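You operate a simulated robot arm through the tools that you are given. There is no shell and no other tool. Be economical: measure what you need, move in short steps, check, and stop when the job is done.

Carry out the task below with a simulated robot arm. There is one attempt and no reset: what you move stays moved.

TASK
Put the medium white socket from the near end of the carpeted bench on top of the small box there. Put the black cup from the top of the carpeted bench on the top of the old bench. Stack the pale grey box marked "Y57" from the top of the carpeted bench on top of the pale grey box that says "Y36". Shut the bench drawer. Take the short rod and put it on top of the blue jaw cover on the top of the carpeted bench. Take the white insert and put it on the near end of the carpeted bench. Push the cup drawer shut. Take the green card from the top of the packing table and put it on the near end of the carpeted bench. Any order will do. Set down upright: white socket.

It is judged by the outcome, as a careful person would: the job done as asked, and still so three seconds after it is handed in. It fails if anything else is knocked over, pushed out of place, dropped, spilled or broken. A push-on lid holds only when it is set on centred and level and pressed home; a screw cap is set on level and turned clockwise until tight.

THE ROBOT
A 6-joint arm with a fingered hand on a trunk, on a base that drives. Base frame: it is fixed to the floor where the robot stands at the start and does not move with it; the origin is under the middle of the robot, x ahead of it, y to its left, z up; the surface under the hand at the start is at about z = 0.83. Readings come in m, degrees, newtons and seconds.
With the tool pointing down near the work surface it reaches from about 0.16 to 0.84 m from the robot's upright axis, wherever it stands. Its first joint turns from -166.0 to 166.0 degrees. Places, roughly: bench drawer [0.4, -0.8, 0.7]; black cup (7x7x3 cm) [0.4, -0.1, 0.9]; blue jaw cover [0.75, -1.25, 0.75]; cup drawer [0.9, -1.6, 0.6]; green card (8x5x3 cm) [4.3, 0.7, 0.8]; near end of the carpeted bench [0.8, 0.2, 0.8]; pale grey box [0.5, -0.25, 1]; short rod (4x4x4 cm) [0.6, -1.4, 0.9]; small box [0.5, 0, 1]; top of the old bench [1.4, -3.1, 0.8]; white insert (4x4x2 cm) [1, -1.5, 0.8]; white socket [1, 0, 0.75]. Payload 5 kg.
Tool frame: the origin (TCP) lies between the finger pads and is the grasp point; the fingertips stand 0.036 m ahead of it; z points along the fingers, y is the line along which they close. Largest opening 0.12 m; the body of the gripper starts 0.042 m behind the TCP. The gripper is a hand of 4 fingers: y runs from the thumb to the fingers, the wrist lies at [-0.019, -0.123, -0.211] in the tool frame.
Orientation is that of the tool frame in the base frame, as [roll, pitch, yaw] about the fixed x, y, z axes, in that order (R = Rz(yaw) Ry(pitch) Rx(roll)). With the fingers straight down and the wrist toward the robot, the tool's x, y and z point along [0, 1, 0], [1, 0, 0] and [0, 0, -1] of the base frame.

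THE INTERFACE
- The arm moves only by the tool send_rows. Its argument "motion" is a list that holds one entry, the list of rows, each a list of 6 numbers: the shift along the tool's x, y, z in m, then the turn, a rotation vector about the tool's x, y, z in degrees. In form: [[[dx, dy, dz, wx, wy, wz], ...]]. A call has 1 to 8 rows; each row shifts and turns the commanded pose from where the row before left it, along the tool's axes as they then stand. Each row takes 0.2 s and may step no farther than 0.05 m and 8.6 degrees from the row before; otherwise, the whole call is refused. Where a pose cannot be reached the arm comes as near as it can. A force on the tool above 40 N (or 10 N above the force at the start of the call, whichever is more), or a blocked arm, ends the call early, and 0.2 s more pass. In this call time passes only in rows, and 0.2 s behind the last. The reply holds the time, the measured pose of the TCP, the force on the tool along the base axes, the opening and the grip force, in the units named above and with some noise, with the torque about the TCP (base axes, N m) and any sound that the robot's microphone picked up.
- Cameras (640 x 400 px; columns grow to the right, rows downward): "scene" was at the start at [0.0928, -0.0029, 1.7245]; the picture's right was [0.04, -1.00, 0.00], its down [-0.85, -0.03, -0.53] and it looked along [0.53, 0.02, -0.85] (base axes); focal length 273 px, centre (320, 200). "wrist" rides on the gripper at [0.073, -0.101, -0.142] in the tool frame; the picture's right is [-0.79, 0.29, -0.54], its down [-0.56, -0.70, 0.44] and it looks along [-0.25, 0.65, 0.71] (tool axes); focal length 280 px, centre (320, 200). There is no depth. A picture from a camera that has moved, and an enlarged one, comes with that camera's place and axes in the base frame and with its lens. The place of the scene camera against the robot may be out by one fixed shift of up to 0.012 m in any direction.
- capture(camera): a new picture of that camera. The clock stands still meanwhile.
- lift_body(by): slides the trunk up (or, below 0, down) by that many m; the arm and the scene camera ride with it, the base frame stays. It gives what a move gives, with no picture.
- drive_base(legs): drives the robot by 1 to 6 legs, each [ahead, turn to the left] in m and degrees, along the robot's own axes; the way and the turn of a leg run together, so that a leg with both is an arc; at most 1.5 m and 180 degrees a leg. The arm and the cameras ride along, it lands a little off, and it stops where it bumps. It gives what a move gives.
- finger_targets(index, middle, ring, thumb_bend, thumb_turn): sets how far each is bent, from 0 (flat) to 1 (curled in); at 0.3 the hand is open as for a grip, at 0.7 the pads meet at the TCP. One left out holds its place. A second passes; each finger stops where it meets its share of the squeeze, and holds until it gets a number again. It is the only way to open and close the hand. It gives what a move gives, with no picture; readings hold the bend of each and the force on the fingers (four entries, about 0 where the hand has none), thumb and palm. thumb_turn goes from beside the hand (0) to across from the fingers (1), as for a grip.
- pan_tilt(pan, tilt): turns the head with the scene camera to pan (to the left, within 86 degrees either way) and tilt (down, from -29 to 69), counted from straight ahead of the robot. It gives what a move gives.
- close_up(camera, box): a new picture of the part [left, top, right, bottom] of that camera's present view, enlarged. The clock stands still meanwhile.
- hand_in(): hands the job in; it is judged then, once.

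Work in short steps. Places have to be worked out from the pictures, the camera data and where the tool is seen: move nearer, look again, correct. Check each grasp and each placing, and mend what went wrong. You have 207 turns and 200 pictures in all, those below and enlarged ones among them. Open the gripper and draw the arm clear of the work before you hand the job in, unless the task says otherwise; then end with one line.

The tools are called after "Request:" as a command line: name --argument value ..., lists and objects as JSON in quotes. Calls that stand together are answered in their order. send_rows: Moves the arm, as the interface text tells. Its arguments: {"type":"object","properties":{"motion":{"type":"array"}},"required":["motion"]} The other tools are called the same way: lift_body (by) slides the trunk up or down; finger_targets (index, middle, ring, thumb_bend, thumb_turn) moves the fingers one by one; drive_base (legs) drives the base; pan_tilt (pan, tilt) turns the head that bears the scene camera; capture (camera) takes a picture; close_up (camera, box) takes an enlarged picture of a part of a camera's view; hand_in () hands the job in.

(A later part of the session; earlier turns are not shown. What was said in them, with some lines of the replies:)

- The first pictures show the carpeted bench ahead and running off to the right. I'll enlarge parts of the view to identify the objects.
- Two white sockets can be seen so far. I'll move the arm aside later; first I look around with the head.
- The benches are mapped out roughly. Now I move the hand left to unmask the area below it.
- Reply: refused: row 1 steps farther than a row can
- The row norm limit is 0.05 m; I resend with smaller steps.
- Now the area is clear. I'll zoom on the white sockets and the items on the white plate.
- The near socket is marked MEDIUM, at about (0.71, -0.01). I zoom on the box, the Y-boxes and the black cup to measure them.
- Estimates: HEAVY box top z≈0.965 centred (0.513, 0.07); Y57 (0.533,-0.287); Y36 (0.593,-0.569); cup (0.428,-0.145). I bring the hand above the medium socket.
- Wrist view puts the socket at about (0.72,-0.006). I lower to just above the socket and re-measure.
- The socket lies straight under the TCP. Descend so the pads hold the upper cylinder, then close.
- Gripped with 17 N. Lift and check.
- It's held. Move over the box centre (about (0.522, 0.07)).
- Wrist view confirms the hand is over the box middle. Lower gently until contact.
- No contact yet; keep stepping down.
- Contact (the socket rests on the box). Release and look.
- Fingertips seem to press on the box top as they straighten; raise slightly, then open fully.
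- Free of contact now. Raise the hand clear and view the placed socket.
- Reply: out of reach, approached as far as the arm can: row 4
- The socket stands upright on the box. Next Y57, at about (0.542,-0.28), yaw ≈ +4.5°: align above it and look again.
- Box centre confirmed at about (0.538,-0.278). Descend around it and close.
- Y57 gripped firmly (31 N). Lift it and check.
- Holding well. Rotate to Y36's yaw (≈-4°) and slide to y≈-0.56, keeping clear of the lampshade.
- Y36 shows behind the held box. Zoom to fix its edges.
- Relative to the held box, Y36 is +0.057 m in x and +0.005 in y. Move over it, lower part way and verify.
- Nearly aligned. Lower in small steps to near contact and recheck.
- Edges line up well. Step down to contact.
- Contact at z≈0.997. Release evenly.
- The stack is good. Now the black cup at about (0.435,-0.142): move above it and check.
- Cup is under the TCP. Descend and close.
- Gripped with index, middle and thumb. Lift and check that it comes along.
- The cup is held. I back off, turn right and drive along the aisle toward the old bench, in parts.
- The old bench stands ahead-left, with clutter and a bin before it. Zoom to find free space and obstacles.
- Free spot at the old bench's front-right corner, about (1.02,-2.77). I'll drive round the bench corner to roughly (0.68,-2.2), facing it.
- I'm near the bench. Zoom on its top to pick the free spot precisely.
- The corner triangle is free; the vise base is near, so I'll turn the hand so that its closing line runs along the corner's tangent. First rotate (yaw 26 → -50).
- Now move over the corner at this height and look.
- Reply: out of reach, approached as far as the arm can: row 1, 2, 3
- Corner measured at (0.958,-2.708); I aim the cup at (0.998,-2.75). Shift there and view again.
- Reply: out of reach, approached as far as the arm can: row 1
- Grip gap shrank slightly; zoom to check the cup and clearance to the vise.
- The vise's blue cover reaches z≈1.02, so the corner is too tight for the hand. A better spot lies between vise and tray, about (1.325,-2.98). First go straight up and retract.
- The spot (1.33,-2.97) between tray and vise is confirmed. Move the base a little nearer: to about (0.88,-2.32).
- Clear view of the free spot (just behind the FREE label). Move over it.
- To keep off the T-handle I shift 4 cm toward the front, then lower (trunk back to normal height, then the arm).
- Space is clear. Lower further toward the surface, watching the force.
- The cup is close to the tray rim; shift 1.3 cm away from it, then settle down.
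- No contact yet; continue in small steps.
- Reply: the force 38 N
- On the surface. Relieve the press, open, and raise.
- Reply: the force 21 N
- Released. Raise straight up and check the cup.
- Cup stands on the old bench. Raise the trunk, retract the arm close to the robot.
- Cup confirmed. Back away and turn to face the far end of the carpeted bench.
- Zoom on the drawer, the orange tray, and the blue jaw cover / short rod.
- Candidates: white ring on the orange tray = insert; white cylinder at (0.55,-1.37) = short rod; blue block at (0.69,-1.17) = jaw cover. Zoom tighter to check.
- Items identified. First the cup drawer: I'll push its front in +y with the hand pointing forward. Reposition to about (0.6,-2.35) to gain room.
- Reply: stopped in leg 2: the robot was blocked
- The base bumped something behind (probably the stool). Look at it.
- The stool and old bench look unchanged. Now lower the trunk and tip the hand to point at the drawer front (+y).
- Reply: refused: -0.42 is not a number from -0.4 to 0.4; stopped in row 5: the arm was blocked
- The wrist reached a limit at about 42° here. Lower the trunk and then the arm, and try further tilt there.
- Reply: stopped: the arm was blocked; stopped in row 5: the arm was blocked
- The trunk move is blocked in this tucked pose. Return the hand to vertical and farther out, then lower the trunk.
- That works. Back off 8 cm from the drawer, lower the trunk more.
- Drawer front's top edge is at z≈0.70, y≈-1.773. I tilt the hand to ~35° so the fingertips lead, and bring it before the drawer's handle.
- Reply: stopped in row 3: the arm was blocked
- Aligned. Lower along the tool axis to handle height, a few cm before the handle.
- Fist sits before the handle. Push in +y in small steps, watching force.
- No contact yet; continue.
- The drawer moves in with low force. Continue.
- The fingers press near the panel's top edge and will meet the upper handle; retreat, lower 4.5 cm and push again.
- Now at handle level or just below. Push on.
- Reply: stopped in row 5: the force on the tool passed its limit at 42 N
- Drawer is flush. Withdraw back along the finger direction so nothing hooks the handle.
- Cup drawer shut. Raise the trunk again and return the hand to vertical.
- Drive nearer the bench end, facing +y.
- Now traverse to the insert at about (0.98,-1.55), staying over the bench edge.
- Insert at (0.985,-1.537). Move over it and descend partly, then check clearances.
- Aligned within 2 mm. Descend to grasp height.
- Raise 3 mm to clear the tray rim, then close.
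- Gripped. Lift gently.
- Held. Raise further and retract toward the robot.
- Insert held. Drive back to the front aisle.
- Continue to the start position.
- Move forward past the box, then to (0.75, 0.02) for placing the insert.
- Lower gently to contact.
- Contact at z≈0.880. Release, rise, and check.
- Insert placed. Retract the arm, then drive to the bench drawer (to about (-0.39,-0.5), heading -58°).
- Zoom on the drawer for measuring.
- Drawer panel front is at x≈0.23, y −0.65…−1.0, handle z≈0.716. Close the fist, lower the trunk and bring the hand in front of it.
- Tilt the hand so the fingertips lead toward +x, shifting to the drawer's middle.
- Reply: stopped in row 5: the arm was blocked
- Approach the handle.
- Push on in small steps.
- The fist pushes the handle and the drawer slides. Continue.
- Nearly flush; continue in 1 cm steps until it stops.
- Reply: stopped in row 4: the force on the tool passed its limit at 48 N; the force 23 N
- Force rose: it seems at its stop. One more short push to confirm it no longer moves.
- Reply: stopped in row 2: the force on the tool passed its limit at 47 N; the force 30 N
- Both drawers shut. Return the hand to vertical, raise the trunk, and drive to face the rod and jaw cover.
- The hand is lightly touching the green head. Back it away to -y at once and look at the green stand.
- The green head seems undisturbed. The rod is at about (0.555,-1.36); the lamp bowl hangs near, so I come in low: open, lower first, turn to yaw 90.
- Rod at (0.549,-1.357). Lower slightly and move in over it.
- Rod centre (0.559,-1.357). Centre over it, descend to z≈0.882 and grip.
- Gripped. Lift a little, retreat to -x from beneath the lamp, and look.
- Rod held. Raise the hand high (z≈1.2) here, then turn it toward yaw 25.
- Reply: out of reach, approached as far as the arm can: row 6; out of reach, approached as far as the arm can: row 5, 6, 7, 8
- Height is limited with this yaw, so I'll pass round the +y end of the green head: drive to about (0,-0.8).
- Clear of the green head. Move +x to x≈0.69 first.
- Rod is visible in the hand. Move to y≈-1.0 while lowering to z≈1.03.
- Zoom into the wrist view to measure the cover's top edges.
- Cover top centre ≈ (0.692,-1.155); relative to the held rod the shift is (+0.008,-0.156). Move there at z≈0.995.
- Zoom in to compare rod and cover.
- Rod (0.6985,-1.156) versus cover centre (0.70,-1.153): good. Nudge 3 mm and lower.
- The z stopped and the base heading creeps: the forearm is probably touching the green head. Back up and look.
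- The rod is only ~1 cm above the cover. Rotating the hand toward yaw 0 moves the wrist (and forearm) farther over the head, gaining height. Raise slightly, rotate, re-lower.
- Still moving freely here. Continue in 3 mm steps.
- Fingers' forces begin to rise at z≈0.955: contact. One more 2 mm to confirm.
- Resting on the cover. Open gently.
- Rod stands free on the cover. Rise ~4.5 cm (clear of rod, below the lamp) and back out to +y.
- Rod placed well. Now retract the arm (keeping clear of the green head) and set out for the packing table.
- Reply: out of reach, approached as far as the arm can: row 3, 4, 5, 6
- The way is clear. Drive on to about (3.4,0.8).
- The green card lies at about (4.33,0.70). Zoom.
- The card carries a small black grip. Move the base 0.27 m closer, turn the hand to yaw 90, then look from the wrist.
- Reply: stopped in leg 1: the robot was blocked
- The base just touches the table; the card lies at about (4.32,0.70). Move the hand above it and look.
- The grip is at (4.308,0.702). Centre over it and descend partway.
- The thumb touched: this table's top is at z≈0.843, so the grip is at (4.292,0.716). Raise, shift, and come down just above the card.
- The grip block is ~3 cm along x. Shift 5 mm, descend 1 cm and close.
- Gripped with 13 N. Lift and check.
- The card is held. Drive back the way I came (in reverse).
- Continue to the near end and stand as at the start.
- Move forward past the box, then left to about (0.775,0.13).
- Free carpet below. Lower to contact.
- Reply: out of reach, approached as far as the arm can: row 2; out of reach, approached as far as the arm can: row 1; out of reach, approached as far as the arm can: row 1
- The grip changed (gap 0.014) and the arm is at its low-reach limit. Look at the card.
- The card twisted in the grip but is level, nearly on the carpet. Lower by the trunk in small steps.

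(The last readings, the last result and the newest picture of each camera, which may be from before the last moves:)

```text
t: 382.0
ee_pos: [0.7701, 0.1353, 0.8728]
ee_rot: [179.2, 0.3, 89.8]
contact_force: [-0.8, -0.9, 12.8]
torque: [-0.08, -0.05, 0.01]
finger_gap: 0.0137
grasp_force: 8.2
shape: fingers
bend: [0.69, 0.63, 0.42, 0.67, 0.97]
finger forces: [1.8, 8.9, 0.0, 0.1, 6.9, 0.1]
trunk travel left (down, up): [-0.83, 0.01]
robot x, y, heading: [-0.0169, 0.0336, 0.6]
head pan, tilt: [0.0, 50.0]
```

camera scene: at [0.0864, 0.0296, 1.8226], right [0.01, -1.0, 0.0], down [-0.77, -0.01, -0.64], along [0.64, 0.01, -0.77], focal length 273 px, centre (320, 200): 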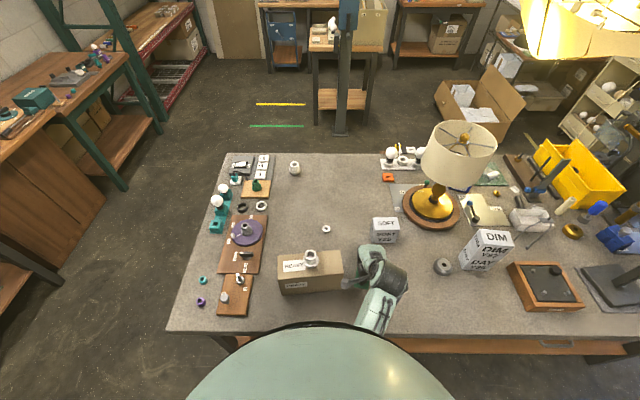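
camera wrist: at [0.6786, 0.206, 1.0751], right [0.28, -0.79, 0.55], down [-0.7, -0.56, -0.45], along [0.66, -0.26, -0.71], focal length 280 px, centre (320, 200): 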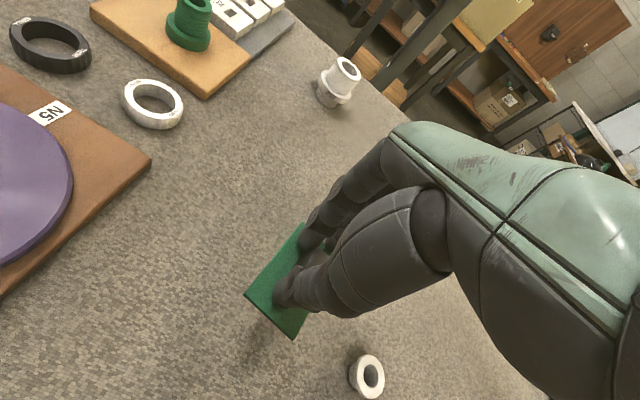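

Contact (13 N). Release, rise and inspect.

Request:
finger_targets --index 0.45 --middle 0.45 --thumb_bend 0.45

Request:
lift_body --by 0.008

Request:
send_rows --motion '[[[0, 0, -0.03, 0, 0, 0], [0, 0, -0.04, 0, 0, 0], [0, 0, -0.04, 0, 0, 0], [0, 0, -0.04, 0, 0, 0]]]'

Request:
capture --camera "wrist"

```text
t: 383.0
ee_pos: [0.7678, 0.1364, 0.8734]
ee_rot: [179.4, 0.1, 89.8]
contact_force: [-0.9, 0.7, 15.4]
torque: [-0.11, -0.54, 0.02]
finger_gap: 0.0789
grasp_force: 7.7
shape: fingers
bend: [0.45, 0.46, 0.42, 0.45, 0.97]
finger forces: [0.0, 15.1, 0.0, 0.1, 0.0, 0.0]
trunk travel left (down, up): [-0.83, 0.01]
robot x, y, heading: [-0.0164, 0.0324, 0.5]
head pan, tilt: [0.0, 50.0]
```

```text
t: 383.6
ee_pos: [0.7684, 0.1352, 0.8777]
ee_rot: [179.7, 0.2, 89.7]
contact_force: [0.3, -1.0, 0.5]
torque: [0.01, -0.02, -0.04]
finger_gap: 0.0788
grasp_force: 0.2
shape: fingers
bend: [0.45, 0.45, 0.42, 0.45, 0.97]
finger forces: [0.1, 0.1, 0.1, 0.0, 0.0, 0.0]
trunk travel left (down, up): [-0.838, 0.002]
robot x, y, heading: [-0.0168, 0.0371, 0.5]
head pan, tilt: [0.0, 50.0]
```

```text
t: 383.9
ee_pos: [0.7563, 0.1334, 0.8753]
ee_rot: [-178.6, 0.4, 89.7]
contact_force: [-0.2, -0.5, 5.9]
torque: [-0.07, -0.32, -0.02]
finger_gap: 0.0802
grasp_force: 2.6
shape: fingers
bend: [0.45, 0.44, 0.42, 0.45, 0.97]
finger forces: [0.0, 5.7, 0.0, 0.1, 0.1, 0.1]
trunk travel left (down, up): [-0.838, 0.002]
robot x, y, heading: [-0.0179, 0.0322, 1.0]
head pan, tilt: [0.0, 50.0]
stopped in row 1: the force on the tool passed its limit at 54 N (the readings are from after the stop); the commanded pose is now the measured one
```

```text
20 pictures are left
camera wrist: at [0.6569, 0.2082, 1.0207], right [0.3, -0.79, 0.54], down [-0.71, -0.56, -0.42], along [0.64, -0.26, -0.73], focal length 280 px, centre (320, 200)
```

wrist: 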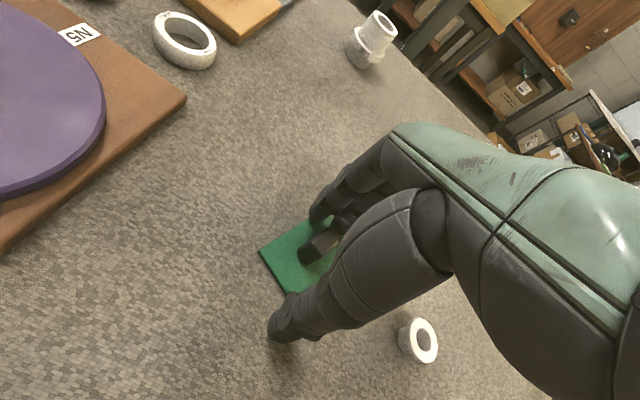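

The card is down. The arm jerked near its reach limit; now try a small upward step.

Request:
send_rows --motion '[[[0, 0, -0.008, 0, 0, 0]]]'

```text
t: 384.3
ee_pos: [0.7568, 0.1336, 0.882]
ee_rot: [-178.4, 0.6, 89.7]
contact_force: [-0.1, 0.1, 0.7]
torque: [-0.01, -0.01, 0.01]
finger_gap: 0.0799
grasp_force: 0.1
shape: fingers
bend: [0.45, 0.45, 0.42, 0.45, 0.97]
finger forces: [0.0, 0.0, 0.0, 0.0, 0.0, 0.1]
trunk travel left (down, up): [-0.838, 0.002]
robot x, y, heading: [-0.012, 0.0358, 0.2]
head pan, tilt: [0.0, 50.0]
```

Free now. Continue straight up and view.

Request:
send_rows --motion '[[[0, 0, -0.02, 0, 0, 0], [0, 0, -0.03, 0, 0, 0], [0, 0, -0.04, 0, 0, 0], [0, 0, -0.04, 0, 0, 0]]]'

Request:
capture --camera "wrist"

```text
t: 385.3
ee_pos: [0.7601, 0.1352, 1.0103]
ee_rot: [-178.3, 0.6, 89.8]
contact_force: [-1.3, -0.6, -0.8]
torque: [0.0, -0.01, -0.01]
finger_gap: 0.0796
grasp_force: 0.1
shape: fingers
bend: [0.45, 0.45, 0.42, 0.45, 0.97]
finger forces: [0.1, 0.0, 0.1, 0.0, 0.0, 0.0]
trunk travel left (down, up): [-0.838, 0.002]
robot x, y, heading: [-0.017, 0.0321, 0.7]
head pan, tilt: [0.0, 50.0]
```

```text
19 pictures are left
camera wrist: at [0.6632, 0.2099, 1.1556], right [0.3, -0.79, 0.54], down [-0.71, -0.56, -0.42], along [0.63, -0.26, -0.73], focal length 280 px, centre (320, 200)
```

wrist: 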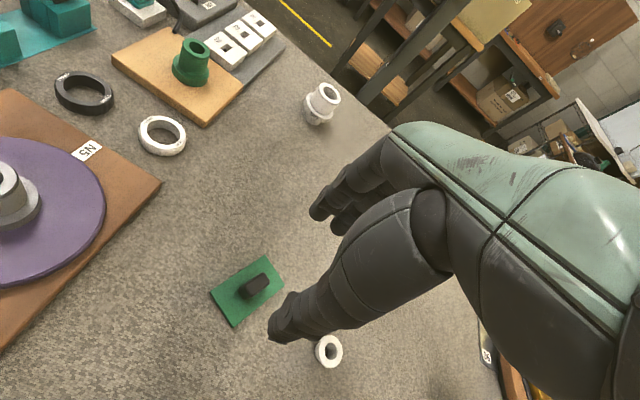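

Card lies flat beside the insert. Retract the arm along the clear corridor, back off, and take a final survey.

Request:
send_rows --motion '[[[-0.047, 0, -0.01, 0, 0, 0], [-0.047, 0, 0, 0, 0, 0], [-0.047, 0, 0, 0, 0, 0], [-0.047, 0, 0, 0, 0, 0], [-0.047, 0, 0, 0, 0, 0], [-0.03, -0.03, 0, 0, 0, 0]]]'

Request:
send_rows --motion '[[[0, -0.047, 0, 0, 0, 0], [0, -0.047, 0, 0, 0, 0], [0, -0.047, 0, 0, 0, 0], [0, -0.047, 0, 0, 0, 0], [0, -0.047, 0, 0, 0, 0]]]'

Request:
drive_base --legs '[[-0.35, 0]]'

Request:
capture --camera "scene"

```text
t: 386.7
ee_pos: [0.7296, -0.1296, 1.026]
ee_rot: [-178.5, 0.6, 89.9]
contact_force: [0.3, 0.2, 0.4]
torque: [0.02, 0.0, 0.01]
finger_gap: 0.0796
grasp_force: 0.1
shape: fingers
bend: [0.45, 0.45, 0.42, 0.45, 0.98]
finger forces: [0.0, 0.1, 0.0, 0.1, 0.1, 0.1]
trunk travel left (down, up): [-0.838, 0.002]
robot x, y, heading: [-0.014, 0.0333, 0.8]
head pan, tilt: [0.0, 50.0]
```

```text
t: 387.9
ee_pos: [0.4919, -0.1269, 1.0316]
ee_rot: [-178.5, 0.5, 89.7]
contact_force: [-1.9, 0.5, -0.4]
torque: [0.01, -0.02, 0.0]
finger_gap: 0.0795
grasp_force: 0.1
shape: fingers
bend: [0.45, 0.45, 0.42, 0.45, 0.98]
finger forces: [0.0, 0.0, 0.1, 0.1, 0.1, 0.0]
trunk travel left (down, up): [-0.838, 0.002]
robot x, y, heading: [-0.0139, 0.034, 0.5]
head pan, tilt: [0.0, 50.0]
```

```text
t: 390.3
ee_pos: [0.1476, -0.1344, 1.0298]
ee_rot: [-178.4, 0.5, 89.4]
contact_force: [-0.5, -0.4, 0.1]
torque: [0.0, -0.02, -0.01]
finger_gap: 0.0794
grasp_force: 0.1
shape: fingers
bend: [0.45, 0.45, 0.42, 0.45, 0.98]
finger forces: [0.1, 0.0, 0.0, 0.0, 0.1, 0.0]
trunk travel left (down, up): [-0.838, 0.002]
robot x, y, heading: [-0.3641, 0.0335, 0.2]
head pan, tilt: [0.0, 50.0]
```

```text
18 pictures are left
camera scene: at [-0.2594, 0.0264, 1.8226], right [0.0, -1.0, 0.0], down [-0.77, 0.0, -0.64], along [0.64, 0.0, -0.77], focal length 273 px, centre (320, 200)
```

scene: 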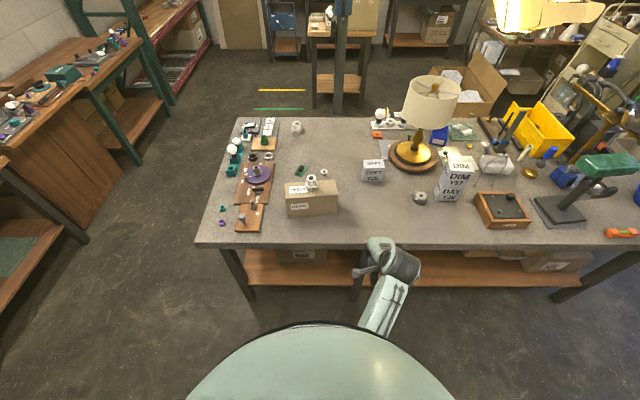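

Request:
close_up --camera "scene" --box '[200, 110, 400, 260]'

Request:
pan_tilt --pan -50 --tilt 35

Request:
close_up --camera "scene" --box '[180, 120, 420, 300]'

```text
2.67 times, centred on (300, 185) of scene
camera zoom: at [-0.2594, 0.0264, 1.8226], right [0.0, -1.0, 0.0], down [-0.77, 0.0, -0.64], along [0.64, 0.0, -0.77], focal length 728 px, centre (373, 240)
```

zoom: 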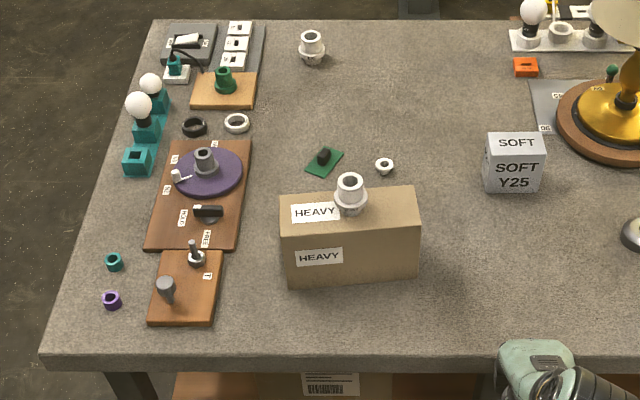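

```text
t: 391.5
ee_pos: [0.1469, -0.1342, 1.0314]
ee_rot: [-178.4, 0.4, 89.4]
contact_force: [-0.1, -0.5, -0.4]
torque: [-0.01, 0.03, 0.0]
finger_gap: 0.0796
grasp_force: 0.0
shape: fingers
bend: [0.45, 0.45, 0.42, 0.45, 0.98]
finger forces: [0.0, 0.1, 0.1, 0.0, 0.1, 0.0]
trunk travel left (down, up): [-0.838, 0.002]
robot x, y, heading: [-0.3584, 0.0308, 0.3]
head pan, tilt: [-50.0, 35.0]
```

```text
2.22 times, centred on (300, 210) of scene
camera zoom: at [-0.2804, -0.0411, 1.8443], right [-0.76, -0.65, 0.0], down [-0.37, 0.44, -0.82], along [0.53, -0.62, -0.57], focal length 607 px, centre (364, 178)
```

zoom: 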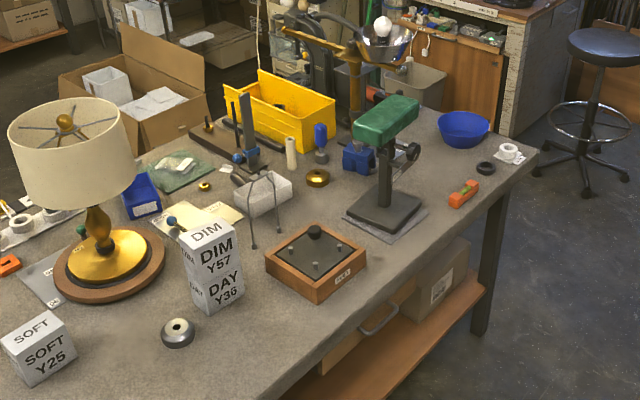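

Everything is in place in the survey: socket upright on the box, card and insert on the near end, Y57 on Y36, rod on the cover, cup on the old bench, both drawers shut. Open the hand fully and hand in.

Request:
finger_targets --index 0.3 --middle 0.3 --ring 0.3 --thumb_bend 0.3

Request:
hand_in

```text
t: 392.5
ee_pos: [0.147, -0.1355, 1.0307]
ee_rot: [-178.5, 0.5, 89.4]
contact_force: [0.1, -0.6, 0.5]
torque: [0.04, 0.01, 0.01]
finger_gap: 0.1229
grasp_force: 0.1
shape: fingers
bend: [0.3, 0.3, 0.3, 0.3, 0.98]
finger forces: [0.0, 0.1, 0.0, 0.0, 0.0, 0.0]
trunk travel left (down, up): [-0.838, 0.002]
robot x, y, heading: [-0.3604, 0.0326, 0.0]
head pan, tilt: [-50.0, 35.0]
```

```text
The job is handed in.
```

All eight parts of the job were done and handed in; the base lightly bumped something near the stool and the packing table, and the hand touched the green head, with no visible change to the stool or green head and the packing table not re-checked.
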